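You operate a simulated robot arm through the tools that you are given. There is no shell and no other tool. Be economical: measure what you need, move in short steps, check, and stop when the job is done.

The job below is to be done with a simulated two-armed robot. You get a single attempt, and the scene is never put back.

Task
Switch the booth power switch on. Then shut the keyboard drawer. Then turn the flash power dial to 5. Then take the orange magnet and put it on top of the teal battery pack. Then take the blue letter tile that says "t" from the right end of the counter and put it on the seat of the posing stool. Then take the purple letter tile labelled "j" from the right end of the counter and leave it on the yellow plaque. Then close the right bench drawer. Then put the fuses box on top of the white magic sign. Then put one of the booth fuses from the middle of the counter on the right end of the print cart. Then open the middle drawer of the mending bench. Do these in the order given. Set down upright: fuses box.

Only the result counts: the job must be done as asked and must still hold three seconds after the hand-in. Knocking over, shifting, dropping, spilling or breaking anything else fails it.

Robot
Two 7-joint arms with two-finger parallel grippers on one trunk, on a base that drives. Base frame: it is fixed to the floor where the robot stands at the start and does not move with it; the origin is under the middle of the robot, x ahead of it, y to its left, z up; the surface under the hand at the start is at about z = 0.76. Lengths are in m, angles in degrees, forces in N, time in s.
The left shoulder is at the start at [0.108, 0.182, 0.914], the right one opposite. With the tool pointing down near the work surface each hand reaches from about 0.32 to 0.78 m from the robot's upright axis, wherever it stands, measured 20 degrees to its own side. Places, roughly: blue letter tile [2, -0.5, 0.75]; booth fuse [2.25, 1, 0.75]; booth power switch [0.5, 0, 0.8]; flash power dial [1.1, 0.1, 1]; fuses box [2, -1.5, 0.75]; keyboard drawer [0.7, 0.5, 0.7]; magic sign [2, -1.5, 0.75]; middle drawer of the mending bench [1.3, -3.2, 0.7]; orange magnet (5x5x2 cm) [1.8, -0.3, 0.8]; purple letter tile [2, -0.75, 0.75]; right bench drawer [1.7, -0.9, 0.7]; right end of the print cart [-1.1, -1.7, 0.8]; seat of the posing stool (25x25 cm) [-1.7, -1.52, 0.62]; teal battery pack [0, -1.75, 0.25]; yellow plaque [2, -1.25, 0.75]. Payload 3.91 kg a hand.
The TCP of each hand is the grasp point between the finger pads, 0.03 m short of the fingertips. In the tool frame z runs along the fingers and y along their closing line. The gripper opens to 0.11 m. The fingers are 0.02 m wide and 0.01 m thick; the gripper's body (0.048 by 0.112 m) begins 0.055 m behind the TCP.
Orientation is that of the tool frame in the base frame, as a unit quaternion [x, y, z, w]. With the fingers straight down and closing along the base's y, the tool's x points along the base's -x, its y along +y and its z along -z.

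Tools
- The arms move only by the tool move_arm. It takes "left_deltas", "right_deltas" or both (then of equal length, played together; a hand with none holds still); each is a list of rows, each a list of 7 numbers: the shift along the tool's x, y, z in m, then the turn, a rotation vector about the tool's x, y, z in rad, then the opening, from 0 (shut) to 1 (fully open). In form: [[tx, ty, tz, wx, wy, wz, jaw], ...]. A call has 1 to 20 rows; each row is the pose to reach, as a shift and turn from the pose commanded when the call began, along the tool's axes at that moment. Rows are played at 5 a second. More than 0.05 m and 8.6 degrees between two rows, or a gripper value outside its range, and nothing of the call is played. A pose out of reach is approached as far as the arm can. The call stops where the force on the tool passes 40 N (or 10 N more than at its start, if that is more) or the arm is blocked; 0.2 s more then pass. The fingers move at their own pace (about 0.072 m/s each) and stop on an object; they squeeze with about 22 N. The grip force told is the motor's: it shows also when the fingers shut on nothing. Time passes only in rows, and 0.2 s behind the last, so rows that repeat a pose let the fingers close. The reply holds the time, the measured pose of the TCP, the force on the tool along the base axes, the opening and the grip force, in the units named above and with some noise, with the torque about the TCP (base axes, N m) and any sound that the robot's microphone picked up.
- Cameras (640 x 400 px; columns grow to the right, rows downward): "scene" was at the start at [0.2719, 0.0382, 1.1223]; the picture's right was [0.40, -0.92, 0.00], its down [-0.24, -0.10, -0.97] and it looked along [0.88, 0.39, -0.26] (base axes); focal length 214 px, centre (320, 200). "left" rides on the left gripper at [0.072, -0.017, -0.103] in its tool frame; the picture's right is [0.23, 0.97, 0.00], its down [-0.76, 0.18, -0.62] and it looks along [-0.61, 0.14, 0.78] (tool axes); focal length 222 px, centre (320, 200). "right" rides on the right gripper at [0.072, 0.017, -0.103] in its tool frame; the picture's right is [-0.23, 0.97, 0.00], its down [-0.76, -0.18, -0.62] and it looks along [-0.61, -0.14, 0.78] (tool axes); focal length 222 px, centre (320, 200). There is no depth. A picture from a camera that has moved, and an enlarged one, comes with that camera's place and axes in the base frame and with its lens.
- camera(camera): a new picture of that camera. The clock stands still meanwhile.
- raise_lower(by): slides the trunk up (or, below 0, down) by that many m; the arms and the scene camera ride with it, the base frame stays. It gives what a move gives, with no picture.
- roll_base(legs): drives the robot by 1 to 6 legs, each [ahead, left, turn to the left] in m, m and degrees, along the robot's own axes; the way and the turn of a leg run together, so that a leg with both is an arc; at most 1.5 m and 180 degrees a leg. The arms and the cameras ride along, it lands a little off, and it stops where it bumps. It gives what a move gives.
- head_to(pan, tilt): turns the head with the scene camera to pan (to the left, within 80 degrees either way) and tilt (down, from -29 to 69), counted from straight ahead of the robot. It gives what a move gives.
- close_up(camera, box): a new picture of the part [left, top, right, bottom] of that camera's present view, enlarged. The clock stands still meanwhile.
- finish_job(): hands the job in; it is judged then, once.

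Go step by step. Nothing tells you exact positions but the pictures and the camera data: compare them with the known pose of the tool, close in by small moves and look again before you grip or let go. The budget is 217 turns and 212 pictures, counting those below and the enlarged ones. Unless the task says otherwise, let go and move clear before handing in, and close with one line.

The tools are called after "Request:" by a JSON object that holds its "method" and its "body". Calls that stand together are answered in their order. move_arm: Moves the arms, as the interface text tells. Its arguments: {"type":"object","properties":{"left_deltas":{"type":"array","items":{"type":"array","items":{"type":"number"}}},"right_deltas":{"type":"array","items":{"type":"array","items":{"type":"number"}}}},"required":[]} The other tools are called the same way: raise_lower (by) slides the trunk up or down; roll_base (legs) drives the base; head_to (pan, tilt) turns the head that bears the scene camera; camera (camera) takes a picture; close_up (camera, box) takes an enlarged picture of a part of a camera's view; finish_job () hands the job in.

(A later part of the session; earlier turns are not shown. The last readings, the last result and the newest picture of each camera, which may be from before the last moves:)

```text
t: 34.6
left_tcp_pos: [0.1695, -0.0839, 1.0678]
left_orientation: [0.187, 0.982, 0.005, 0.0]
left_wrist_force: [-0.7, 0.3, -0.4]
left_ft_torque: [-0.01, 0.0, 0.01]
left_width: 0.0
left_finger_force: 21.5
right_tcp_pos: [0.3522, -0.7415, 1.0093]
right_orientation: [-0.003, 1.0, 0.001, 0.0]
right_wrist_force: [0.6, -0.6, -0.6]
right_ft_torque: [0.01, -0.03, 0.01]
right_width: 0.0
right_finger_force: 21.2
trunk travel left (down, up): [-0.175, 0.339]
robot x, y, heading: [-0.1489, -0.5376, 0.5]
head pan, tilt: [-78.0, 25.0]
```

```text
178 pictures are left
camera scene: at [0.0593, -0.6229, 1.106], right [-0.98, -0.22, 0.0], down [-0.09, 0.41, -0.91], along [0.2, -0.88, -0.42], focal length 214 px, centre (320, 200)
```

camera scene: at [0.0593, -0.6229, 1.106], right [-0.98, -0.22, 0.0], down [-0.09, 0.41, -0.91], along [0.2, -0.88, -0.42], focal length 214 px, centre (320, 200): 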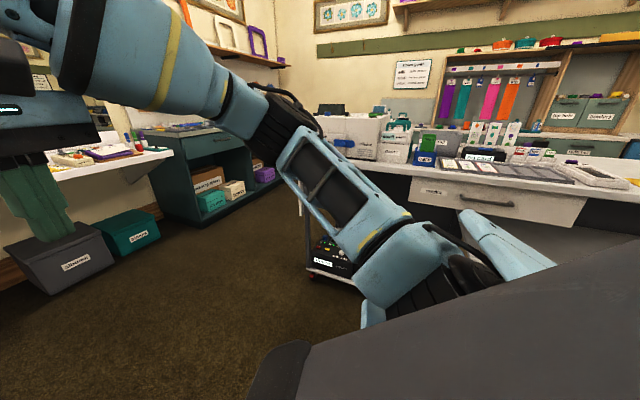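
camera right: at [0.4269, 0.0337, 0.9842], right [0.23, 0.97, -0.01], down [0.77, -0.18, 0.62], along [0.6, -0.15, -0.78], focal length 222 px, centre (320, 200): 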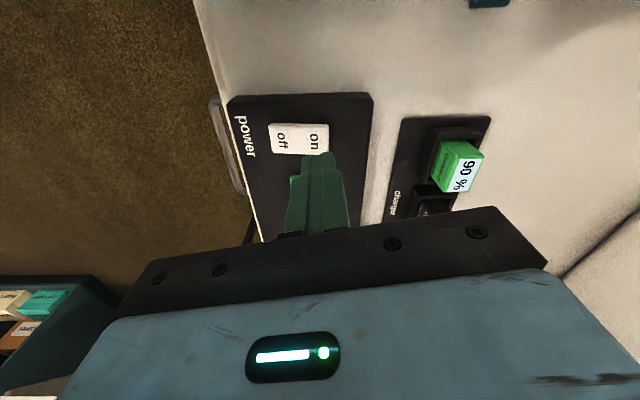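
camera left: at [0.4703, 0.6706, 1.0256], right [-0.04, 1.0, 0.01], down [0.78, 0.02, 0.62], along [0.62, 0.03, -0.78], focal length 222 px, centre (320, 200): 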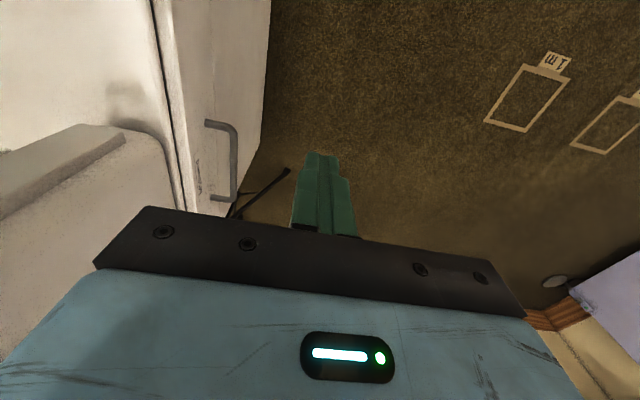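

The dial triangulates to (1.09, 0.11, 1.0). I plan to stand at about (0.61, −0.49), heading 31°, between the console side and the light stand, using the left arm. First I tuck the right hand and raise the trunk.

Request:
{"method": "move_arm", "body": {"right_deltas": [[0.035, -0.027, 0, 0, 0, 0, 0], [0.07, -0.054, 0, 0, 0, 0, 0], [0.105, -0.081, 0, 0, 0, 0, 0], [0.14, -0.108, 0, 0, 0, 0, 0], [0.175, -0.135, 0, 0, 0, 0, 0], [0.21, -0.162, 0, 0, 0, 0, 0], [0.245, -0.189, 0, 0, 0, 0, 0], [0.28, -0.216, 0, 0, 0, 0, 0], [0.315, -0.243, 0, 0, 0, 0, 0]]}}

Request:
{"method": "raise_lower", "body": {"by": 0.2}}

Request:
{"method": "roll_base", "body": {"legs": [[0.5, 0, 0]]}}

Request:
{"method": "head_to", "body": {"pan": 20, "tilt": 40}}

Request:
{"method": "camera", "body": {"camera": "scene"}}

```text
t: 36.6
left_tcp_pos: [0.1697, -0.0847, 1.0671]
left_orientation: [0.186, 0.982, 0.006, 0.0]
left_wrist_force: [0.3, 0.4, 0.0]
left_ft_torque: [0.01, -0.02, 0.01]
left_width: 0.0001
left_finger_force: 22.3
right_tcp_pos: [0.0905, -0.8518, 0.9366]
right_orientation: [-0.004, 1.0, 0.001, 0.002]
right_wrist_force: [-0.7, 0.1, 0.2]
right_ft_torque: [-0.01, -0.01, 0.02]
right_width: 0.0
right_finger_force: 22.4
right hand out of reach, approached as far as the arm can: row 3, 4, 5, 6, 7, 8, 9
trunk travel left (down, up): [-0.175, 0.339]
robot x, y, heading: [-0.1453, -0.5356, 0.5]
head pan, tilt: [-78.0, 25.0]
```

```text
t: 38.7
left_tcp_pos: [0.1696, -0.0844, 1.2681]
left_orientation: [0.187, 0.982, 0.005, 0.0]
left_wrist_force: [-0.1, 0.4, 0.0]
left_ft_torque: [0.0, 0.0, 0.0]
left_width: 0.0001
left_finger_force: 21.5
right_tcp_pos: [0.0844, -0.8524, 1.1305]
right_orientation: [-0.004, 1.0, 0.001, 0.001]
right_wrist_force: [-0.7, 0.0, 0.3]
right_ft_torque: [0.01, -0.01, -0.01]
right_width: 0.0002
right_finger_force: 22.1
trunk travel left (down, up): [-0.375, 0.139]
robot x, y, heading: [-0.1484, -0.5336, 0.6]
head pan, tilt: [-78.0, 25.0]
```

```text
t: 41.7
left_tcp_pos: [0.6652, -0.0758, 1.2673]
left_orientation: [0.184, 0.983, 0.005, -0.001]
left_wrist_force: [0.3, -0.9, -0.3]
left_ft_torque: [0.02, 0.01, -0.01]
left_width: 0.0002
left_finger_force: 22.0
right_tcp_pos: [0.5823, -0.846, 1.1305]
right_orientation: [-0.007, 1.0, 0.001, 0.001]
right_wrist_force: [0.2, 0.0, -0.3]
right_ft_torque: [0.01, 0.0, 0.0]
right_width: 0.0001
right_finger_force: 22.0
trunk travel left (down, up): [-0.375, 0.139]
robot x, y, heading: [0.3513, -0.5305, 0.9]
head pan, tilt: [-78.0, 25.0]
```

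```text
t: 43.4
left_tcp_pos: [0.6635, -0.0759, 1.2678]
left_orientation: [0.183, 0.983, 0.006, 0.0]
left_wrist_force: [0.0, -0.4, 0.0]
left_ft_torque: [0.03, -0.01, 0.01]
left_width: 0.0
left_finger_force: 21.9
right_tcp_pos: [0.5827, -0.845, 1.1301]
right_orientation: [-0.007, 1.0, 0.001, 0.0]
right_wrist_force: [-0.5, 0.4, 0.4]
right_ft_torque: [-0.02, -0.03, 0.03]
right_width: 0.0
right_finger_force: 22.0
trunk travel left (down, up): [-0.375, 0.139]
robot x, y, heading: [0.3527, -0.5291, 0.7]
head pan, tilt: [20.0, 40.0]
```

```text
177 pictures are left
camera scene: at [0.5542, -0.4964, 1.293], right [0.36, -0.93, 0.0], down [-0.6, -0.23, -0.77], along [0.72, 0.27, -0.64], focal length 214 px, centre (320, 200)
```

scene: 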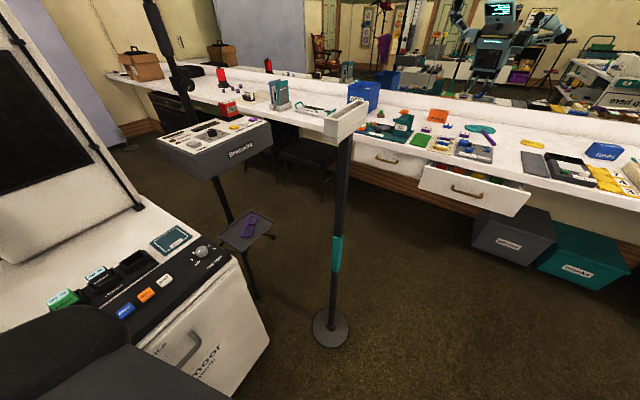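

The flash pack top is visible. I'll zoom in to read its dial.

Request:
{"method": "close_up", "body": {"camera": "scene", "box": [145, 95, 285, 185]}}

Request:
{"method": "close_up", "body": {"camera": "scene", "box": [340, 90, 640, 230]}}

```text
4.44 times, centred on (215, 140) of scene
camera zoom: at [0.5542, -0.4964, 1.293], right [0.36, -0.93, 0.0], down [-0.6, -0.23, -0.77], along [0.72, 0.27, -0.64], focal length 953 px, centre (787, 467)
```

zoom: 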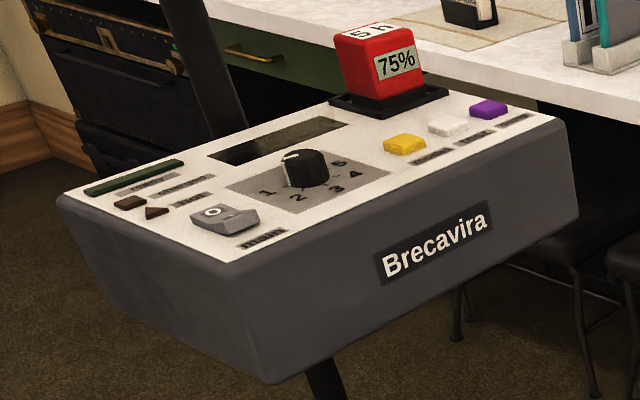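

```text
2.13 times, centred on (490, 160) of scene
camera zoom: at [0.5542, -0.4964, 1.293], right [0.36, -0.93, 0.0], down [-0.6, -0.23, -0.77], along [0.72, 0.27, -0.64], focal length 458 px, centre (-43, 285)
```

zoom: 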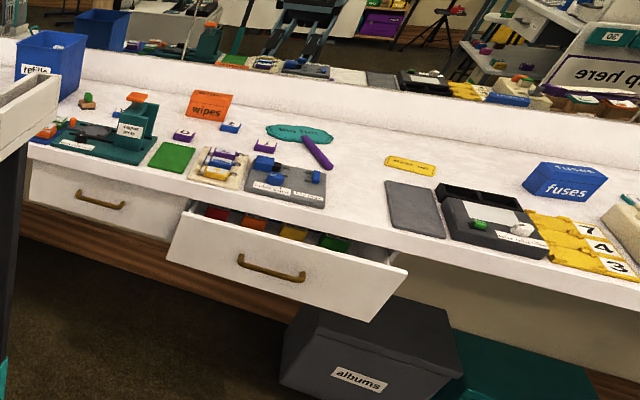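

The dial has 1–5 around the front of the knob, the pointer seeming below 1. I'll drive in to (0.61, −0.49) and turn about 30° left.

Request:
{"method": "roll_base", "body": {"legs": [[0.255, 0.03, 0], [0, 0, 30]]}}

Request:
{"method": "camera", "body": {"camera": "scene"}}

Request:
{"method": "camera", "body": {"camera": "left"}}

```text
t: 46.7
left_tcp_pos: [0.6472, 0.0548, 1.2681]
left_orientation: [-0.079, 0.997, 0.006, -0.002]
left_wrist_force: [-1.3, -0.3, -0.2]
left_ft_torque: [0.01, 0.01, 0.0]
left_width: 0.0
left_finger_force: 21.6
right_tcp_pos: [0.9633, -0.6511, 1.1293]
right_orientation: [-0.266, 0.964, 0.001, 0.0]
right_wrist_force: [0.1, -0.4, 0.6]
right_ft_torque: [0.0, 0.01, -0.02]
right_width: 0.0001
right_finger_force: 21.4
trunk travel left (down, up): [-0.375, 0.139]
robot x, y, heading: [0.5992, -0.4945, 30.9]
head pan, tilt: [20.0, 40.0]
```

```text
174 pictures are left
camera scene: at [0.7634, -0.3639, 1.293], right [0.78, -0.63, 0.0], down [-0.4, -0.5, -0.77], along [0.48, 0.6, -0.64], focal length 214 px, centre (320, 200)
```

scene: 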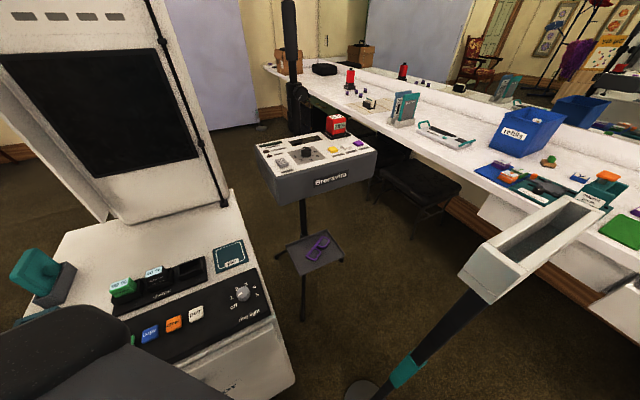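

```text
173 pictures are left
camera left: at [0.5793, 0.0266, 1.3716], right [-0.38, 0.93, 0.01], down [0.73, 0.29, 0.62], along [0.57, 0.24, -0.78], focal length 222 px, centre (320, 200)
```

left: 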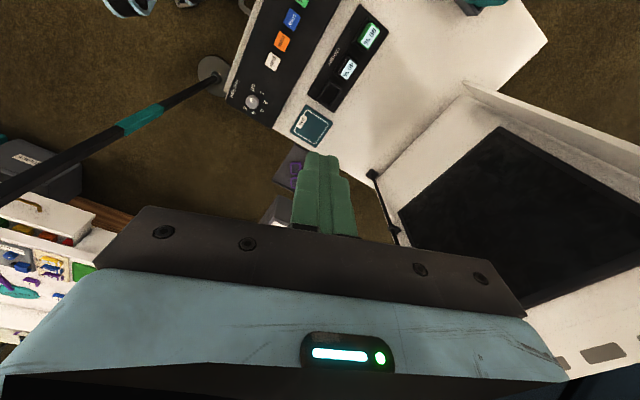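

In position at (0.60, −0.495, 31°), no bumps. I zoom on the dial.

Request:
{"method": "close_up", "body": {"camera": "scene", "box": [250, 125, 385, 210]}}

```text
4.71 times, centred on (318, 168) of scene
camera zoom: at [0.7634, -0.3639, 1.293], right [0.78, -0.63, 0.0], down [-0.4, -0.5, -0.77], along [0.48, 0.6, -0.64], focal length 1009 px, centre (332, 353)
```

zoom: 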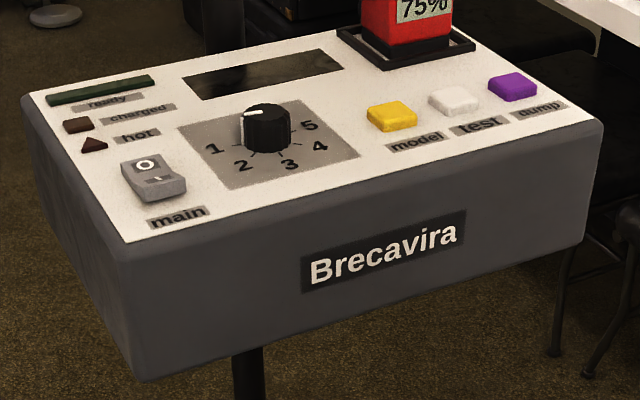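

The pointer is at 1; numbers run counter-clockwise (seen from above) with 5 on the opposite side (180°). Knob at about (1.10, 0.125), top z≈1.0. I'll bring the open left hand above it.

Request:
{"method": "move_arm", "body": {"left_deltas": [[-0.045, 0, 0, 0, 0, 0.04, 0.2], [-0.09, 0, 0, 0, 0, 0.08, 0.4], [-0.135, 0, 0.01, 0, 0, 0.12, 0.6], [-0.18, 0, 0.02, 0, 0, 0.16, 0.8], [-0.225, 0, 0.03, 0, 0, 0.2, 0.8], [-0.27, 0, 0.04, 0, 0, 0.24, 0.8], [-0.315, 0, 0.05, 0, 0, 0.28, 0.8], [-0.36, 0, 0.06, 0, 0, 0.32, 0.8], [-0.405, 0, 0.07, 0, 0, 0.36, 0.8], [-0.445, 0, 0.08, 0, 0, 0.4, 0.8], [-0.459, 0, 0.1, 0, 0, 0.4, 0.8]]}}

Request:
{"method": "camera", "body": {"camera": "left"}}

Request:
{"method": "camera", "body": {"camera": "scene"}}

```text
t: 49.1
left_tcp_pos: [0.9635, 0.0987, 1.1437]
left_orientation: [0.12, 0.993, 0.005, -0.002]
left_wrist_force: [0.0, 0.0, -0.1]
left_ft_torque: [-0.03, 0.0, 0.01]
left_width: 0.0881
left_finger_force: 0.1
left hand out of reach, approached as far as the arm can: row 7, 8, 9, 10, 11
right_tcp_pos: [0.9627, -0.651, 1.1299]
right_orientation: [-0.267, 0.964, 0.001, 0.0]
right_wrist_force: [0.4, 0.6, 0.7]
right_ft_torque: [-0.02, 0.0, -0.01]
right_width: 0.0
right_finger_force: 22.2
trunk travel left (down, up): [-0.375, 0.139]
robot x, y, heading: [0.6026, -0.4954, 31.2]
head pan, tilt: [20.0, 40.0]
```

```text
171 pictures are left
camera left: at [0.8911, 0.0997, 1.2479], right [0.01, 1.0, 0.01], down [0.78, -0.02, 0.62], along [0.62, 0.0, -0.78], focal length 222 px, centre (320, 200)
```

left: 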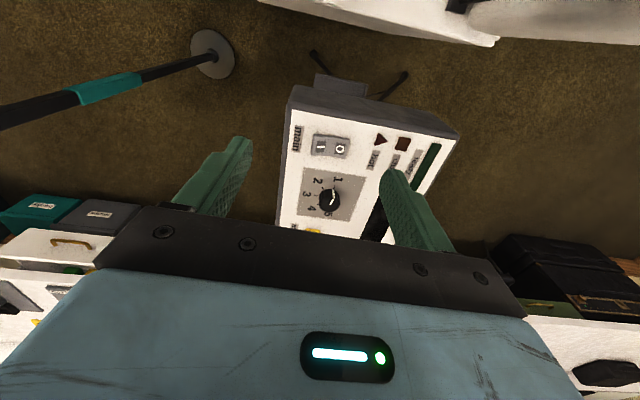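

```text
170 pictures are left
camera scene: at [0.7637, -0.3633, 1.2929], right [0.78, -0.63, 0.0], down [-0.4, -0.5, -0.77], along [0.48, 0.6, -0.64], focal length 214 px, centre (320, 200)
```

scene: 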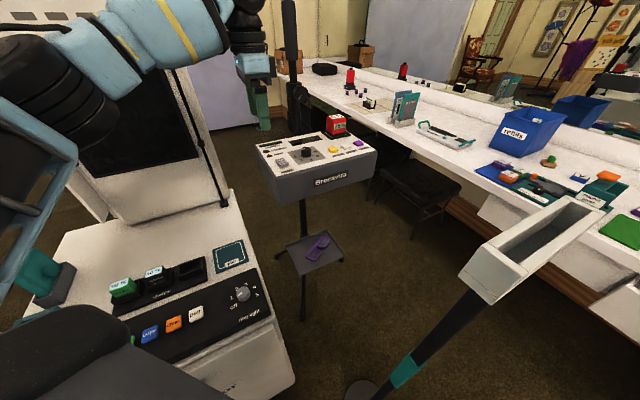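

The hand falls short by about 0.13 m at this height. I'll raise the trunk 0.06 and edge the base 0.05 m towards the dial.

Request:
{"method": "raise_lower", "body": {"by": 0.06}}

Request:
{"method": "roll_base", "body": {"legs": [[0.05, 0.015, 0]]}}

```text
t: 50.1
left_tcp_pos: [0.9465, 0.0936, 1.2556]
left_orientation: [0.118, 0.992, 0.032, 0.033]
left_wrist_force: [-0.1, 0.3, -0.4]
left_ft_torque: [0.02, 0.0, 0.01]
left_width: 0.0882
left_finger_force: 0.2
right_tcp_pos: [0.964, -0.6506, 1.1903]
right_orientation: [-0.267, 0.964, 0.001, 0.0]
right_wrist_force: [-0.7, 0.3, 0.1]
right_ft_torque: [0.01, 0.0, 0.04]
right_width: 0.0001
right_finger_force: 22.2
trunk travel left (down, up): [-0.435, 0.079]
robot x, y, heading: [0.6019, -0.4962, 30.8]
head pan, tilt: [20.0, 40.0]
```

```text
t: 51.1
left_tcp_pos: [0.9821, 0.1303, 1.2566]
left_orientation: [0.12, 0.992, 0.034, 0.034]
left_wrist_force: [0.4, -0.1, 0.7]
left_ft_torque: [-0.03, 0.01, 0.0]
left_width: 0.0881
left_finger_force: 0.0
right_tcp_pos: [1.0001, -0.6122, 1.1905]
right_orientation: [-0.267, 0.964, 0.001, 0.001]
right_wrist_force: [0.3, 0.2, 0.3]
right_ft_torque: [-0.03, -0.03, 0.0]
right_width: 0.0
right_finger_force: 22.0
trunk travel left (down, up): [-0.435, 0.079]
robot x, y, heading: [0.6356, -0.4523, 31.2]
head pan, tilt: [20.0, 40.0]
```

Now within reach. I'll straighten the tool, go down and out to hover above the knob.

Request:
{"method": "move_arm", "body": {"left_deltas": [[0, 0, 0.04, 0.03, 0.025, 0, 0.6], [0, 0, 0.08, 0.075, 0.059, 0, 0.6], [-0.03, 0.004, 0.11, 0.075, 0.059, 0, 0.6], [-0.06, 0.007, 0.135, 0.075, 0.059, 0, 0.6], [-0.09, 0.01, 0.155, 0.075, 0.059, 0, 0.6], [-0.104, 0.0116, 0.165, 0.075, 0.059, 0, 0.6], [-0.104, 0.0116, 0.165, 0.075, 0.059, 0, 0.6]]}}

Request:
{"method": "camera", "body": {"camera": "left"}}

Request:
{"method": "close_up", "body": {"camera": "scene", "box": [200, 80, 400, 210]}}

```text
t: 52.7
left_tcp_pos: [1.0154, 0.1396, 1.1035]
left_orientation: [0.118, 0.993, -0.001, -0.001]
left_wrist_force: [0.1, -0.2, -0.3]
left_ft_torque: [-0.02, 0.01, 0.01]
left_width: 0.0656
left_finger_force: 0.1
left hand out of reach, approached as far as the arm can: row 3, 4, 5, 6, 7
right_tcp_pos: [1.0005, -0.6132, 1.191]
right_orientation: [-0.266, 0.964, 0.002, 0.002]
right_wrist_force: [0.7, 0.1, 0.1]
right_ft_torque: [0.0, 0.02, -0.01]
right_width: 0.0
right_finger_force: 22.1
trunk travel left (down, up): [-0.435, 0.079]
robot x, y, heading: [0.6374, -0.4578, 31.0]
head pan, tilt: [20.0, 40.0]
```

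```text
169 pictures are left
camera left: at [0.9413, 0.1407, 1.2073], right [0.01, 1.0, 0.0], down [0.78, -0.01, 0.62], along [0.62, -0.01, -0.78], focal length 222 px, centre (320, 200)
```

left: 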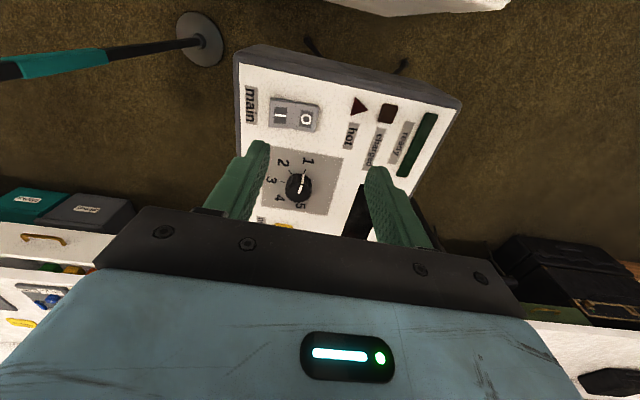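

```text
3.08 times, centred on (300, 145) of scene
camera zoom: at [0.7738, -0.3405, 1.3628], right [0.78, -0.63, 0.0], down [-0.4, -0.5, -0.77], along [0.48, 0.6, -0.64], focal length 660 px, centre (382, 369)
```

zoom: 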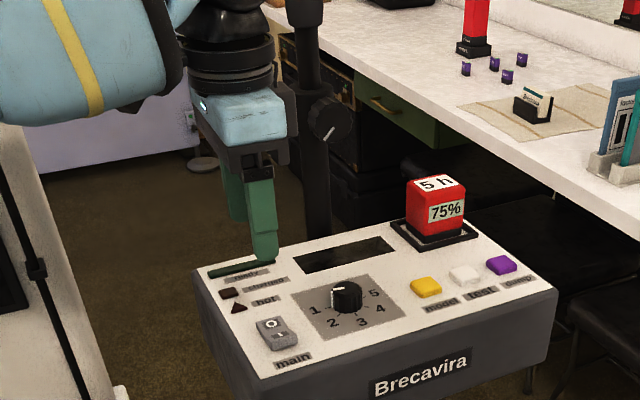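

Still a bit short; the wrist wants to be level with the shoulder. I'll raise the trunk 0.07 more and reach again lower.

Request:
{"method": "raise_lower", "body": {"by": 0.07}}

Request:
{"method": "move_arm", "body": {"left_deltas": [[0, 0, 0.04, 0, 0, 0, 0.6], [0, 0, 0.08, 0, 0, 0, 0.6], [0, 0, 0.11, 0, 0, 0, 0.6], [-0.03, 0, 0.115, 0, 0, 0, 0.6], [-0.06, 0, 0.115, 0, 0, 0, 0.6]]}}

Request:
{"method": "camera", "body": {"camera": "left"}}

```text
t: 53.8
left_tcp_pos: [0.9799, 0.1184, 1.3133]
left_orientation: [0.119, 0.986, 0.07, 0.091]
left_wrist_force: [1.4, 0.2, -0.1]
left_ft_torque: [-0.03, -0.01, -0.01]
left_width: 0.066
left_finger_force: 0.1
right_tcp_pos: [1.0004, -0.6117, 1.2598]
right_orientation: [-0.267, 0.964, 0.001, 0.001]
right_wrist_force: [0.2, 0.7, 0.2]
right_ft_torque: [-0.01, 0.05, 0.01]
right_width: 0.0004
right_finger_force: 22.3
trunk travel left (down, up): [-0.505, 0.009]
robot x, y, heading: [0.6398, -0.455, 31.1]
head pan, tilt: [20.0, 40.0]
```

```text
t: 55.0
left_tcp_pos: [1.0116, 0.1294, 1.2073]
left_orientation: [0.118, 0.986, 0.07, 0.091]
left_wrist_force: [-0.3, -0.4, -0.4]
left_ft_torque: [-0.03, -0.04, 0.01]
left_width: 0.066
left_finger_force: 0.0
left hand out of reach, approached as far as the arm can: row 4, 5
right_tcp_pos: [0.9987, -0.6119, 1.2608]
right_orientation: [-0.266, 0.964, 0.001, 0.001]
right_wrist_force: [-0.4, 0.5, -0.3]
right_ft_torque: [0.0, -0.01, -0.01]
right_width: 0.0
right_finger_force: 21.5
trunk travel left (down, up): [-0.505, 0.009]
robot x, y, heading: [0.6399, -0.4578, 31.1]
head pan, tilt: [20.0, 40.0]
```

```text
167 pictures are left
camera left: at [0.9195, 0.1189, 1.2941], right [0.0, 0.99, 0.12], down [0.64, -0.09, 0.76], along [0.77, 0.08, -0.64], focal length 222 px, centre (320, 200)
```

left: 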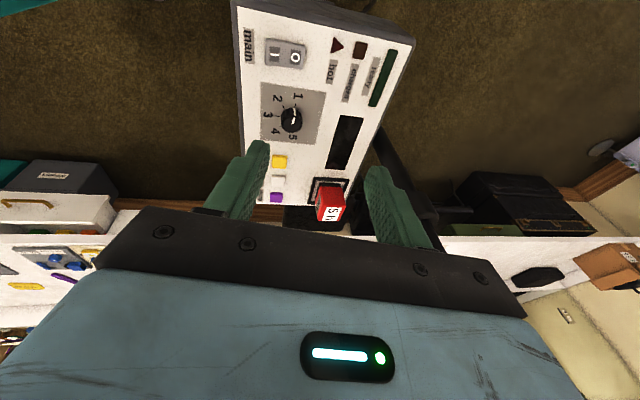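

I'll go straight down near the knob while straightening the tool, then inch outward.

Request:
{"method": "move_arm", "body": {"left_deltas": [[0, -0.005, 0.04, 0.03, 0.03, 0, 0.6], [0, -0.012, 0.08, 0.08, 0.08, 0, 0.6], [0, -0.02, 0.12, 0.12, 0.12, 0, 0.6], [-0.003, -0.0275, 0.157, 0.159, 0.163, 0, 0.6], [-0.025, -0.0235, 0.162, 0.159, 0.163, 0, 0.6], [-0.046, -0.0195, 0.166, 0.159, 0.163, 0, 0.6], [-0.046, -0.0195, 0.166, 0.159, 0.163, 0, 0.6]]}}

Request:
{"method": "camera", "body": {"camera": "left"}}

Request:
{"method": "close_up", "body": {"camera": "scene", "box": [200, 120, 400, 250]}}

```text
t: 56.6
left_tcp_pos: [0.9824, 0.0997, 1.0674]
left_orientation: [0.119, 0.993, 0.002, 0.002]
left_wrist_force: [0.6, -0.4, 1.1]
left_ft_torque: [0.0, 0.0, -0.01]
left_width: 0.0657
left_finger_force: 0.1
left hand out of reach, approached as far as the arm can: row 1, 2, 3, 4, 5, 6, 7
right_tcp_pos: [0.9988, -0.6131, 1.2601]
right_orientation: [-0.266, 0.964, 0.001, 0.002]
right_wrist_force: [0.0, 0.4, 0.1]
right_ft_torque: [0.01, 0.0, -0.02]
right_width: 0.0001
right_finger_force: 21.7
trunk travel left (down, up): [-0.505, 0.009]
robot x, y, heading: [0.6388, -0.456, 31.3]
head pan, tilt: [20.0, 40.0]
```

```text
166 pictures are left
camera left: at [0.9086, 0.1004, 1.1711], right [0.01, 1.0, 0.0], down [0.78, -0.01, 0.63], along [0.63, 0.0, -0.78], focal length 222 px, centre (320, 200)
```

left: 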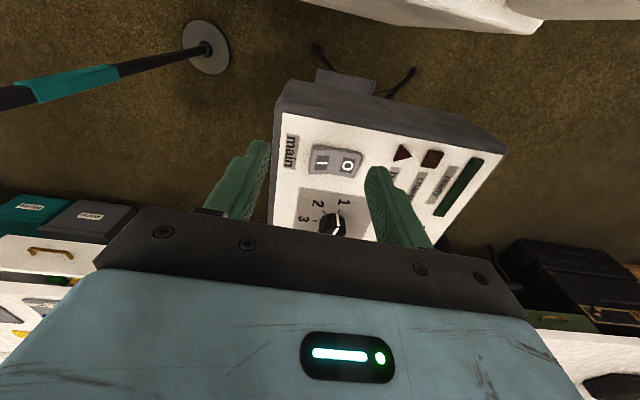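

```text
3.08 times, centred on (300, 185) of scene
camera zoom: at [0.7123, -0.3778, 1.446], right [0.78, -0.63, 0.0], down [-0.4, -0.5, -0.77], along [0.48, 0.6, -0.64], focal length 660 px, centre (382, 246)
```

zoom: 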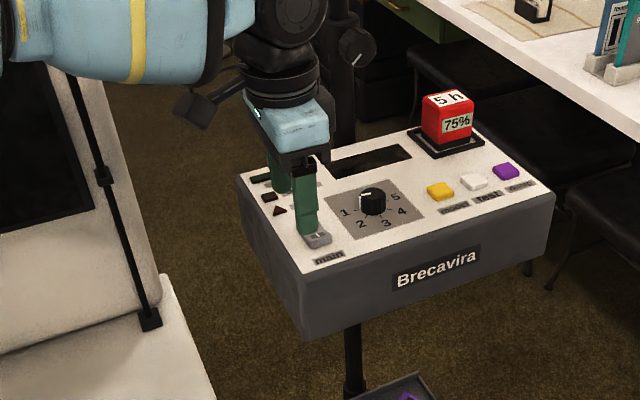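

Raising further made it worse; the odd wrist yaw may be what limits reach. I'll lift the hand, lower the trunk 0.07, and turn the tool to a more natural yaw.

Request:
{"method": "move_arm", "body": {"left_deltas": [[0, 0, -0.04, 0, 0, 0, 0.6], [0, 0, -0.08, 0, 0, -0.1, 0.6], [0, 0, -0.1, 0, 0, -0.2, 0.6], [0, 0, -0.1, 0, 0, -0.34, 0.6], [0, 0, -0.1, 0, 0, -0.48, 0.6], [0, 0, -0.1, 0, 0, -0.62, 0.6], [0, 0, -0.1, 0, 0, -0.76, 0.6]]}}

Request:
{"method": "raise_lower", "body": {"by": -0.07}}

```text
t: 58.2
left_tcp_pos: [0.9842, 0.1033, 1.1709]
left_orientation: [-0.259, 0.966, 0.001, 0.004]
left_wrist_force: [-0.5, -0.8, 0.2]
left_ft_torque: [0.0, -0.01, 0.0]
left_width: 0.066
left_finger_force: 0.0
right_tcp_pos: [0.9997, -0.6119, 1.2593]
right_orientation: [-0.267, 0.964, 0.002, 0.001]
right_wrist_force: [1.0, -1.5, 0.5]
right_ft_torque: [0.0, -0.04, 0.01]
right_width: 0.0
right_finger_force: 22.3
trunk travel left (down, up): [-0.505, 0.009]
robot x, y, heading: [0.6387, -0.4613, 31.0]
head pan, tilt: [20.0, 40.0]
```

```text
t: 59.2
left_tcp_pos: [0.9836, 0.1034, 1.1008]
left_orientation: [-0.258, 0.966, 0.001, 0.003]
left_wrist_force: [-0.4, 0.5, 0.3]
left_ft_torque: [0.03, -0.02, -0.03]
left_width: 0.0658
left_finger_force: 0.0
right_tcp_pos: [0.9988, -0.6118, 1.1905]
right_orientation: [-0.267, 0.964, 0.002, 0.002]
right_wrist_force: [-0.2, -0.8, 0.2]
right_ft_torque: [-0.03, 0.01, -0.01]
right_width: 0.0002
right_finger_force: 21.9
trunk travel left (down, up): [-0.435, 0.079]
robot x, y, heading: [0.637, -0.4567, 30.9]
head pan, tilt: [20.0, 40.0]
```

Request:
{"method": "move_arm", "body": {"left_deltas": [[-0.03, -0.012, 0.01, 0, 0, 0, 0.6], [-0.06, -0.024, 0.02, 0, 0, 0, 0.6], [-0.08, -0.032, 0.03, 0, 0, 0, 0.6], [-0.0994, -0.04, 0.04, 0, 0, 0, 0.6], [-0.0994, -0.04, 0.04, 0, 0, 0, 0.6]]}}

Request:
{"method": "camera", "body": {"camera": "left"}}

Request:
{"method": "close_up", "body": {"camera": "scene", "box": [200, 90, 400, 220]}}

```text
t: 60.4
left_tcp_pos: [1.0255, 0.1054, 1.0678]
left_orientation: [-0.257, 0.966, 0.002, 0.002]
left_wrist_force: [0.1, 0.7, -0.1]
left_ft_torque: [-0.02, -0.02, 0.02]
left_width: 0.0662
left_finger_force: 0.0
left hand out of reach, approached as far as the arm can: row 2, 3, 4, 5
right_tcp_pos: [0.9988, -0.6129, 1.1906]
right_orientation: [-0.266, 0.964, 0.001, 0.0]
right_wrist_force: [0.4, 1.5, 0.2]
right_ft_torque: [0.05, -0.03, 0.0]
right_width: 0.0002
right_finger_force: 21.6
trunk travel left (down, up): [-0.435, 0.079]
robot x, y, heading: [0.6401, -0.4548, 31.2]
head pan, tilt: [20.0, 40.0]
```

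```text
164 pictures are left
camera left: at [0.9715, 0.0554, 1.1716], right [-0.68, 0.73, 0.0], down [0.57, 0.53, 0.63], along [0.46, 0.43, -0.78], focal length 222 px, centre (320, 200)
```

left: 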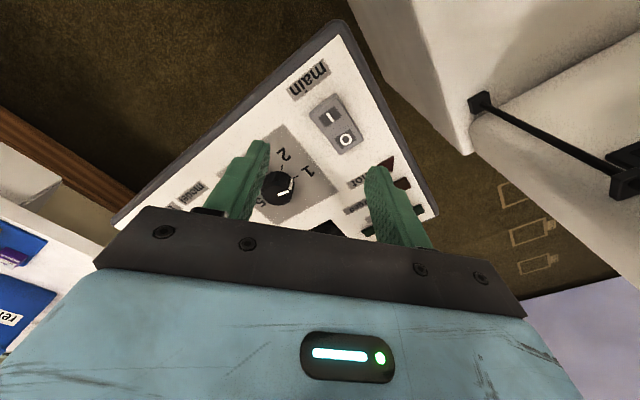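

```text
3.08 times, centred on (300, 155) of scene
camera zoom: at [0.7742, -0.3402, 1.3627], right [0.78, -0.63, 0.0], down [-0.4, -0.5, -0.77], along [0.48, 0.6, -0.64], focal length 660 px, centre (382, 338)
```

zoom: 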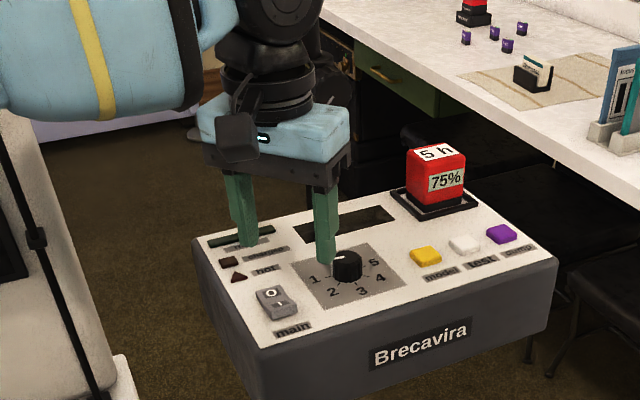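

The arm's effective reach from its shoulder is ~0.53 m, so I'd rather turn the base to bring the left shoulder nearer the dial. I'll lift and pull in the hand, then turn right about 33°.

Request:
{"method": "move_arm", "body": {"left_deltas": [[0, 0, -0.04, 0, 0, 0, 0.6], [0.03, 0, -0.07, 0, 0, 0, 0.6], [0.07, 0, -0.09, 0, 0, 0, 0.6], [0.11, 0, -0.1, 0, 0, 0, 0.6], [0.15, 0, -0.1, 0, 0, 0, 0.6]]}}

Request:
{"method": "roll_base", "body": {"legs": [[0, 0, -33]]}}

Request:
{"method": "head_to", "body": {"pan": 50, "tilt": 40}}

Request:
{"method": "camera", "body": {"camera": "scene"}}

```text
t: 61.6
left_tcp_pos: [0.8914, 0.0296, 1.1695]
left_orientation: [-0.258, 0.966, 0.001, 0.002]
left_wrist_force: [0.1, -0.1, 0.4]
left_ft_torque: [-0.01, -0.01, 0.0]
left_width: 0.0659
left_finger_force: 0.1
left hand out of reach, approached as far as the arm can: row 1
right_tcp_pos: [0.9981, -0.6127, 1.1909]
right_orientation: [-0.266, 0.964, 0.002, 0.002]
right_wrist_force: [-0.3, -0.3, -0.4]
right_ft_torque: [0.01, -0.02, 0.02]
right_width: 0.0002
right_finger_force: 21.9
trunk travel left (down, up): [-0.435, 0.079]
robot x, y, heading: [0.6378, -0.4567, 31.2]
head pan, tilt: [20.0, 40.0]
```

```text
t: 63.6
left_tcp_pos: [1.1178, -0.1879, 1.1688]
left_orientation: [0.028, 1.0, 0.0, 0.003]
left_wrist_force: [0.1, -0.3, 0.3]
left_ft_torque: [0.01, 0.0, -0.03]
left_width: 0.0658
left_finger_force: 0.0
right_tcp_pos: [0.8551, -0.7834, 1.1905]
right_orientation: [0.02, 1.0, 0.0, 0.002]
right_wrist_force: [0.4, 0.1, -0.6]
right_ft_torque: [0.04, 0.02, -0.01]
right_width: 0.0001
right_finger_force: 22.2
trunk travel left (down, up): [-0.435, 0.079]
robot x, y, heading: [0.64, -0.4544, -2.1]
head pan, tilt: [20.0, 40.0]
```

```text
t: 64.6
left_tcp_pos: [1.1187, -0.1892, 1.169]
left_orientation: [0.028, 1.0, 0.0, 0.002]
left_wrist_force: [0.3, -0.2, 0.5]
left_ft_torque: [-0.01, -0.01, 0.01]
left_width: 0.066
left_finger_force: 0.0
right_tcp_pos: [0.856, -0.7833, 1.1891]
right_orientation: [0.019, 1.0, 0.001, 0.001]
right_wrist_force: [0.3, 0.1, 0.4]
right_ft_torque: [0.0, -0.03, 0.0]
right_width: 0.0001
right_finger_force: 22.0
trunk travel left (down, up): [-0.435, 0.079]
robot x, y, heading: [0.6382, -0.4561, -1.8]
head pan, tilt: [50.0, 40.0]
```

```text
162 pictures are left
camera scene: at [0.7914, -0.3957, 1.3627], right [0.74, -0.67, 0.0], down [-0.43, -0.48, -0.77], along [0.51, 0.57, -0.64], focal length 214 px, centre (320, 200)
```

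scene: 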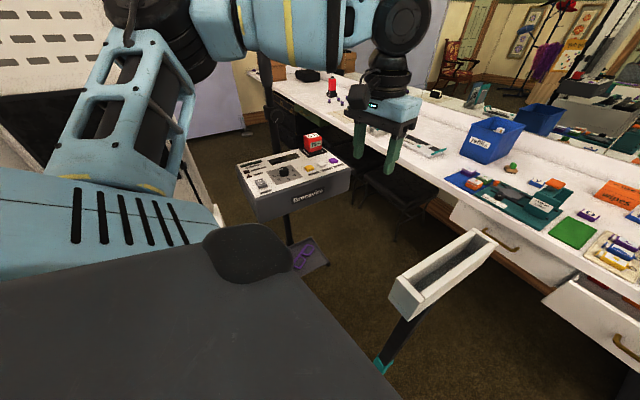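

Shoulder is now ~0.52 m from the dial. I'll lower the trunk 0.1 and swing the hand over the dial.

Request:
{"method": "raise_lower", "body": {"by": -0.1}}

Request:
{"method": "move_arm", "body": {"left_deltas": [[0.006, 0.04, 0, 0, 0, 0.06, 0.6], [0.012, 0.08, 0, 0, 0, 0.12, 0.6], [0.018, 0.12, 0, 0, 0, 0.18, 0.6], [0.024, 0.16, 0, 0, 0, 0.24, 0.6], [0.03, 0.2, 0, 0, 0, 0.3, 0.6], [0.036, 0.24, 0, 0, 0, 0.36, 0.6], [0.042, 0.28, 0, 0, 0, 0.42, 0.6], [0.046, 0.307, 0, 0, 0, 0.47, 0.6]]}}

Request:
{"method": "camera", "body": {"camera": "left"}}

Request:
{"method": "close_up", "body": {"camera": "scene", "box": [200, 90, 400, 220]}}

```text
t: 65.9
left_tcp_pos: [1.1172, -0.1879, 1.0692]
left_orientation: [0.028, 1.0, 0.0, 0.003]
left_wrist_force: [-0.4, -0.5, -0.2]
left_ft_torque: [-0.04, 0.01, 0.03]
left_width: 0.0659
left_finger_force: 0.0
right_tcp_pos: [0.8555, -0.7833, 1.0902]
right_orientation: [0.019, 1.0, 0.001, 0.002]
right_wrist_force: [0.6, -0.8, -0.8]
right_ft_torque: [0.01, -0.02, -0.01]
right_width: 0.0
right_finger_force: 21.6
trunk travel left (down, up): [-0.335, 0.179]
robot x, y, heading: [0.6432, -0.4555, -2.1]
head pan, tilt: [50.0, 40.0]
```

```text
t: 67.7
left_tcp_pos: [1.087, 0.1226, 1.066]
left_orientation: [0.26, 0.966, 0.0, 0.002]
left_wrist_force: [0.1, -0.3, 0.0]
left_ft_torque: [0.01, 0.02, 0.0]
left_width: 0.0661
left_finger_force: 0.0
right_tcp_pos: [0.856, -0.7837, 1.0905]
right_orientation: [0.019, 1.0, 0.001, 0.001]
right_wrist_force: [0.3, 0.5, -0.4]
right_ft_torque: [-0.02, 0.02, -0.05]
right_width: 0.0
right_finger_force: 22.2
trunk travel left (down, up): [-0.335, 0.179]
robot x, y, heading: [0.6362, -0.4535, -1.9]
head pan, tilt: [50.0, 40.0]
```

```text
161 pictures are left
camera left: at [1.0176, 0.1452, 1.1693], right [0.29, 0.96, 0.0], down [0.74, -0.23, 0.63], along [0.6, -0.18, -0.78], focal length 222 px, centre (320, 200)
```

left: 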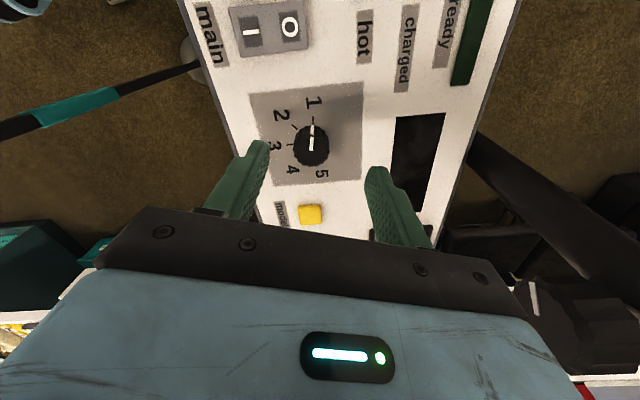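

```text
3.08 times, centred on (300, 155) of scene
camera zoom: at [0.8323, -0.3968, 1.2513], right [0.74, -0.67, 0.0], down [-0.43, -0.48, -0.77], along [0.51, 0.57, -0.64], focal length 660 px, centre (382, 338)
```

zoom: 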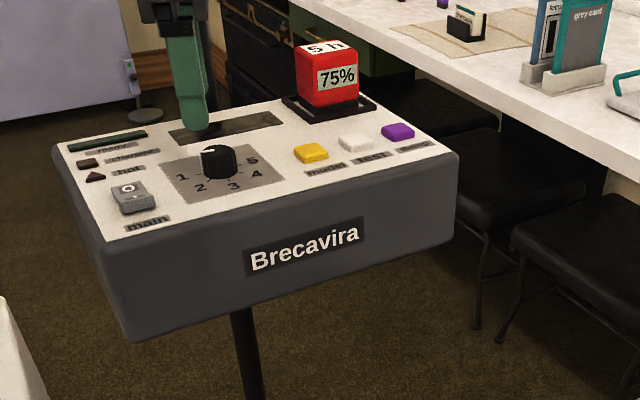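

The hand is above; two views put the knob at (1.0945, 0.1155), top z 1.00. I'll go down over it and close.

Request:
{"method": "move_arm", "body": {"left_deltas": [[-0.01, -0.002, 0.02, 0, 0, 0, 0.6], [-0.01, -0.002, 0.04, 0, 0, 0, 0.6], [-0.01, -0.002, 0.053, 0, 0, 0, 0.6], [-0.01, -0.002, 0.053, 0, 0, 0, 0.25], [-0.01, -0.002, 0.053, 0, 0, 0, 0], [-0.01, -0.002, 0.053, 0, 0, 0, 0]]}}

Request:
{"method": "camera", "body": {"camera": "left"}}

Request:
{"method": "close_up", "body": {"camera": "scene", "box": [200, 90, 400, 220]}}

```text
t: 69.1
left_tcp_pos: [1.0966, 0.1126, 1.0139]
left_orientation: [0.26, 0.966, -0.001, 0.002]
left_wrist_force: [-5.8, -13.2, -8.8]
left_ft_torque: [-0.47, -0.4, 0.01]
left_width: 0.0292
left_finger_force: 45.4
right_tcp_pos: [0.8553, -0.7858, 1.0894]
right_orientation: [0.019, 1.0, 0.002, 0.002]
right_wrist_force: [0.0, -0.8, 1.2]
right_ft_torque: [-0.01, -0.03, 0.01]
right_width: 0.0
right_finger_force: 22.5
trunk travel left (down, up): [-0.335, 0.179]
robot x, y, heading: [0.64, -0.4543, -1.8]
head pan, tilt: [50.0, 40.0]
```

```text
159 pictures are left
camera left: at [1.0259, 0.1349, 1.1172], right [0.29, 0.96, 0.0], down [0.75, -0.23, 0.63], along [0.6, -0.18, -0.78], focal length 222 px, centre (320, 200)
```

left: 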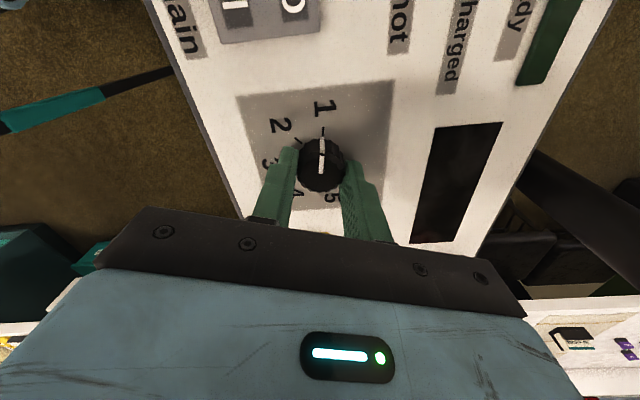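

```text
3.08 times, centred on (300, 155) of scene
camera zoom: at [0.8319, -0.3982, 1.2513], right [0.74, -0.67, 0.0], down [-0.43, -0.48, -0.77], along [0.51, 0.57, -0.64], focal length 660 px, centre (382, 338)
```

zoom: 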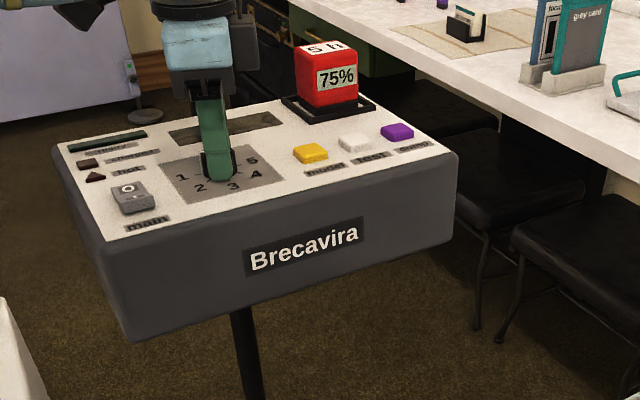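

Gripped, well centred. I'll turn the knob 90° counter-clockwise (seen from above).

Request:
{"method": "move_arm", "body": {"left_deltas": [[0, 0, 0, 0, 0, -0.14, 0], [0, 0, 0, 0, 0, -0.28, 0], [0, 0, 0, 0, 0, -0.42, 0], [0, 0, 0, 0, 0, -0.56, 0], [0, 0, 0, 0, 0, -0.7, 0], [0, 0, 0, 0, 0, -0.84, 0], [0, 0, 0, 0, 0, -0.98, 0], [0, 0, 0, 0, 0, -1.12, 0], [0, 0, 0, 0, 0, -1.26, 0], [0, 0, 0, 0, 0, -1.4, 0], [0, 0, 0, 0, 0, -1.52, 0]]}}

Request:
{"method": "camera", "body": {"camera": "left"}}

```text
t: 70.7
left_tcp_pos: [1.0968, 0.1146, 1.0136]
left_orientation: [-0.19, 0.982, -0.001, 0.001]
left_wrist_force: [2.5, -0.2, -4.3]
left_ft_torque: [0.15, 0.05, -0.02]
left_width: 0.0297
left_finger_force: 44.6
right_tcp_pos: [0.8561, -0.7831, 1.0904]
right_orientation: [0.02, 1.0, 0.001, 0.002]
right_wrist_force: [-0.2, 0.3, 0.1]
right_ft_torque: [0.01, 0.02, -0.01]
right_width: 0.0001
right_finger_force: 22.2
trunk travel left (down, up): [-0.335, 0.179]
robot x, y, heading: [0.6396, -0.4605, -2.0]
head pan, tilt: [50.0, 40.0]
stopped in row 7 (left hand): the force on the tool passed its limit at 40 N (the readings are from after the stop); the commanded pose is now the measured one
```

```text
157 pictures are left
camera left: at [1.0368, 0.0716, 1.1178], right [-0.58, 0.82, 0.0], down [0.64, 0.45, 0.62], along [0.51, 0.36, -0.78], focal length 222 px, centre (320, 200)
```

left: 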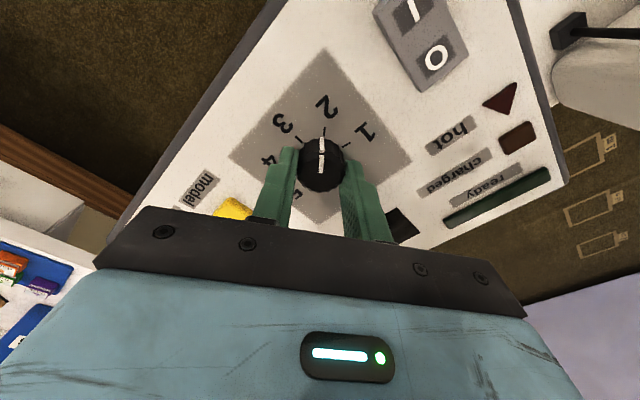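

The pointer is now at 2 and moving with the hand; the stop came from a force peak. I continue turning.

Request:
{"method": "move_arm", "body": {"left_deltas": [[0, 0, 0, 0, 0, -0.1, 0], [0, 0, 0, 0, 0, -0.2, 0], [0, 0, 0, 0, 0, -0.3, 0], [0, 0, 0, 0, 0, -0.4, 0], [0, 0, 0, 0, 0, -0.5, 0], [0, 0, 0, 0, 0, -0.6, 0], [0, 0, 0, 0, 0, -0.7, 0], [0, 0, 0, 0, 0, -0.8, 0]]}}

Request:
{"method": "camera", "body": {"camera": "left"}}

```text
t: 72.5
left_tcp_pos: [1.0951, 0.1144, 1.0146]
left_orientation: [-0.559, 0.829, 0.0, 0.0]
left_wrist_force: [1.0, 5.0, -2.6]
left_ft_torque: [-0.24, -0.16, 0.02]
left_width: 0.0292
left_finger_force: 44.9
right_tcp_pos: [0.856, -0.7831, 1.0908]
right_orientation: [0.018, 1.0, 0.001, 0.0]
right_wrist_force: [0.9, 0.1, 0.5]
right_ft_torque: [0.02, 0.02, 0.02]
right_width: 0.0
right_finger_force: 21.9
trunk travel left (down, up): [-0.335, 0.179]
robot x, y, heading: [0.6409, -0.4578, -1.8]
head pan, tilt: [50.0, 40.0]
```

```text
156 pictures are left
camera left: at [1.0852, 0.0419, 1.1178], right [-0.99, 0.15, 0.0], down [0.12, 0.77, 0.62], along [0.1, 0.61, -0.78], focal length 222 px, centre (320, 200)
```

left: 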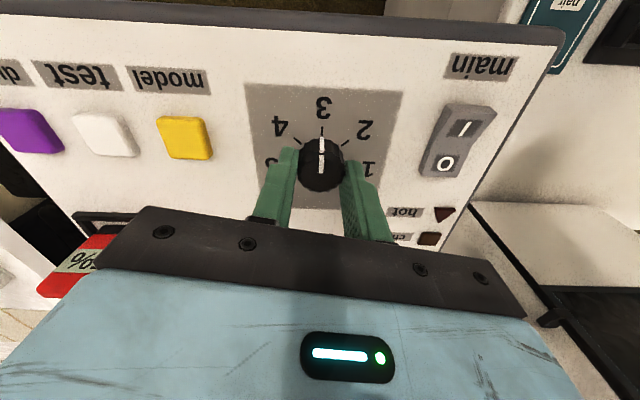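

Now at 3. I'll keep turning while the wrist allows.

Request:
{"method": "move_arm", "body": {"left_deltas": [[0, 0, 0, 0, 0, -0.1, 0], [0, 0, 0, 0, 0, -0.2, 0], [0, 0, 0, 0, 0, -0.3, 0], [0, 0, 0, 0, 0, -0.4, 0], [0, 0, 0, 0, 0, -0.5, 0], [0, 0, 0, 0, 0, -0.6, 0], [0, 0, 0, 0, 0, -0.7, 0], [0, 0, 0, 0, 0, -0.8, 0]]}}

Request:
{"method": "camera", "body": {"camera": "left"}}

```text
t: 74.3
left_tcp_pos: [1.0945, 0.1139, 1.0136]
left_orientation: [0.838, -0.546, -0.001, 0.001]
left_wrist_force: [-3.8, 6.2, -0.3]
left_ft_torque: [0.67, 0.04, 0.03]
left_width: 0.0293
left_finger_force: 44.6
right_tcp_pos: [0.8547, -0.7833, 1.0903]
right_orientation: [0.019, 1.0, 0.001, 0.002]
right_wrist_force: [-0.6, -0.7, -0.3]
right_ft_torque: [-0.02, 0.0, -0.02]
right_width: 0.0001
right_finger_force: 22.4
trunk travel left (down, up): [-0.335, 0.179]
robot x, y, heading: [0.6381, -0.4566, -1.9]
head pan, tilt: [50.0, 40.0]
```

```text
155 pictures are left
camera left: at [1.14, 0.0559, 1.1177], right [-0.8, -0.6, 0.0], down [-0.47, 0.63, 0.62], along [-0.37, 0.5, -0.78], focal length 222 px, centre (320, 200)
```

left: 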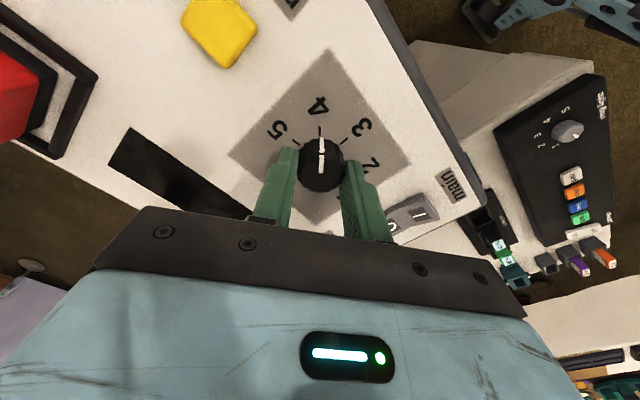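

Pointer is at 4. One more step of about 46°.

Request:
{"method": "move_arm", "body": {"left_deltas": [[0, 0, 0, 0, 0, -0.1, 0], [0, 0, 0, 0, 0, -0.2, 0], [0, 0, 0, 0, 0, -0.3, 0], [0, 0, 0, 0, 0, -0.4, 0], [0, 0, 0, 0, 0, -0.5, 0], [0, 0, 0, 0, 0, -0.6, 0], [0, 0, 0, 0, 0, -0.7, 0], [0, 0, 0, 0, 0, -0.8, 0]]}}

Request:
{"method": "camera", "body": {"camera": "left"}}

```text
t: 76.1
left_tcp_pos: [1.0934, 0.1132, 1.0135]
left_orientation: [0.984, -0.177, -0.001, 0.001]
left_wrist_force: [-15.1, -3.0, -8.0]
left_ft_torque: [-0.21, 0.13, 0.0]
left_width: 0.0294
left_finger_force: 44.9
right_tcp_pos: [0.8532, -0.7834, 1.0904]
right_orientation: [0.02, 1.0, 0.001, 0.001]
right_wrist_force: [0.1, 0.5, -0.2]
right_ft_torque: [0.0, -0.01, 0.03]
right_width: 0.0
right_finger_force: 21.9
trunk travel left (down, up): [-0.335, 0.179]
robot x, y, heading: [0.6391, -0.4584, -2.2]
head pan, tilt: [50.0, 40.0]
```

```text
154 pictures are left
camera left: at [1.1685, 0.1051, 1.1175], right [-0.13, -0.99, 0.0], down [-0.77, 0.1, 0.62], along [-0.62, 0.08, -0.78], focal length 222 px, centre (320, 200)
```

left: 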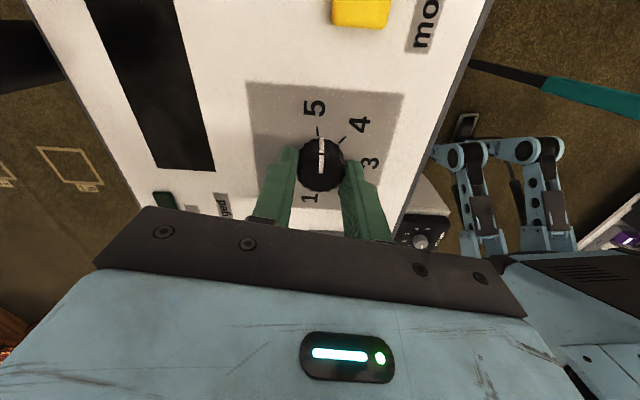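

Pointer is nearly at the 5 tick; I'll add 4°, release and lift, then check.

Request:
{"method": "move_arm", "body": {"left_deltas": [[0, 0, 0, 0, 0, -0.07, 0], [0, 0, 0, 0, 0, -0.07, 0], [0, 0, 0, 0, 0, -0.07, 0.5], [0, 0, 0, 0, 0, -0.07, 0.6], [0, 0, -0.03, 0, 0, -0.07, 0.6], [0, 0, -0.07, 0, 0, -0.07, 0.6], [0, 0, -0.1, 0, 0, -0.07, 0.6]]}}

Request:
{"method": "camera", "body": {"camera": "left"}}

Request:
{"method": "close_up", "body": {"camera": "scene", "box": [200, 90, 400, 220]}}

```text
t: 77.7
left_tcp_pos: [1.0971, 0.1129, 1.1165]
left_orientation: [0.99, -0.143, 0.0, 0.002]
left_wrist_force: [-0.3, 0.6, 0.5]
left_ft_torque: [0.0, 0.0, 0.0]
left_width: 0.066
left_finger_force: 0.0
right_tcp_pos: [0.8551, -0.7839, 1.091]
right_orientation: [0.018, 1.0, 0.001, 0.002]
right_wrist_force: [-0.3, 0.1, 1.1]
right_ft_torque: [0.0, -0.03, 0.02]
right_width: 0.0001
right_finger_force: 21.6
trunk travel left (down, up): [-0.335, 0.179]
robot x, y, heading: [0.6381, -0.4562, -2.1]
head pan, tilt: [50.0, 40.0]
```

```text
153 pictures are left
camera left: at [1.172, 0.109, 1.2194], right [-0.06, -1.0, 0.0], down [-0.78, 0.05, 0.62], along [-0.62, 0.04, -0.78], focal length 222 px, centre (320, 200)
```

left: 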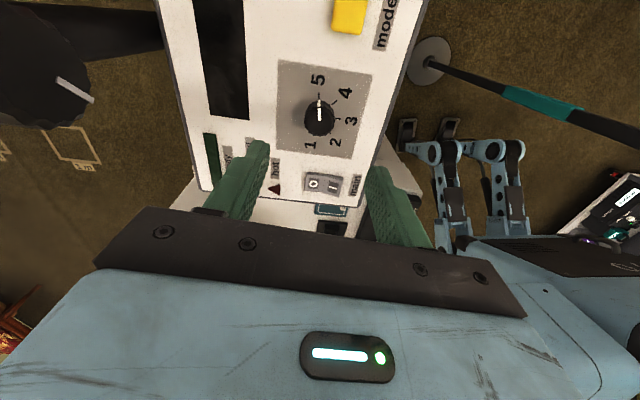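

```text
3.08 times, centred on (300, 155) of scene
camera zoom: at [0.8321, -0.3976, 1.2513], right [0.74, -0.67, 0.0], down [-0.43, -0.48, -0.77], along [0.51, 0.57, -0.64], focal length 660 px, centre (382, 338)
```

zoom: 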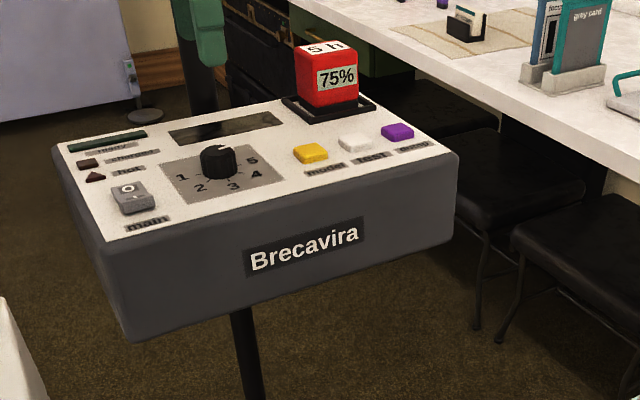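

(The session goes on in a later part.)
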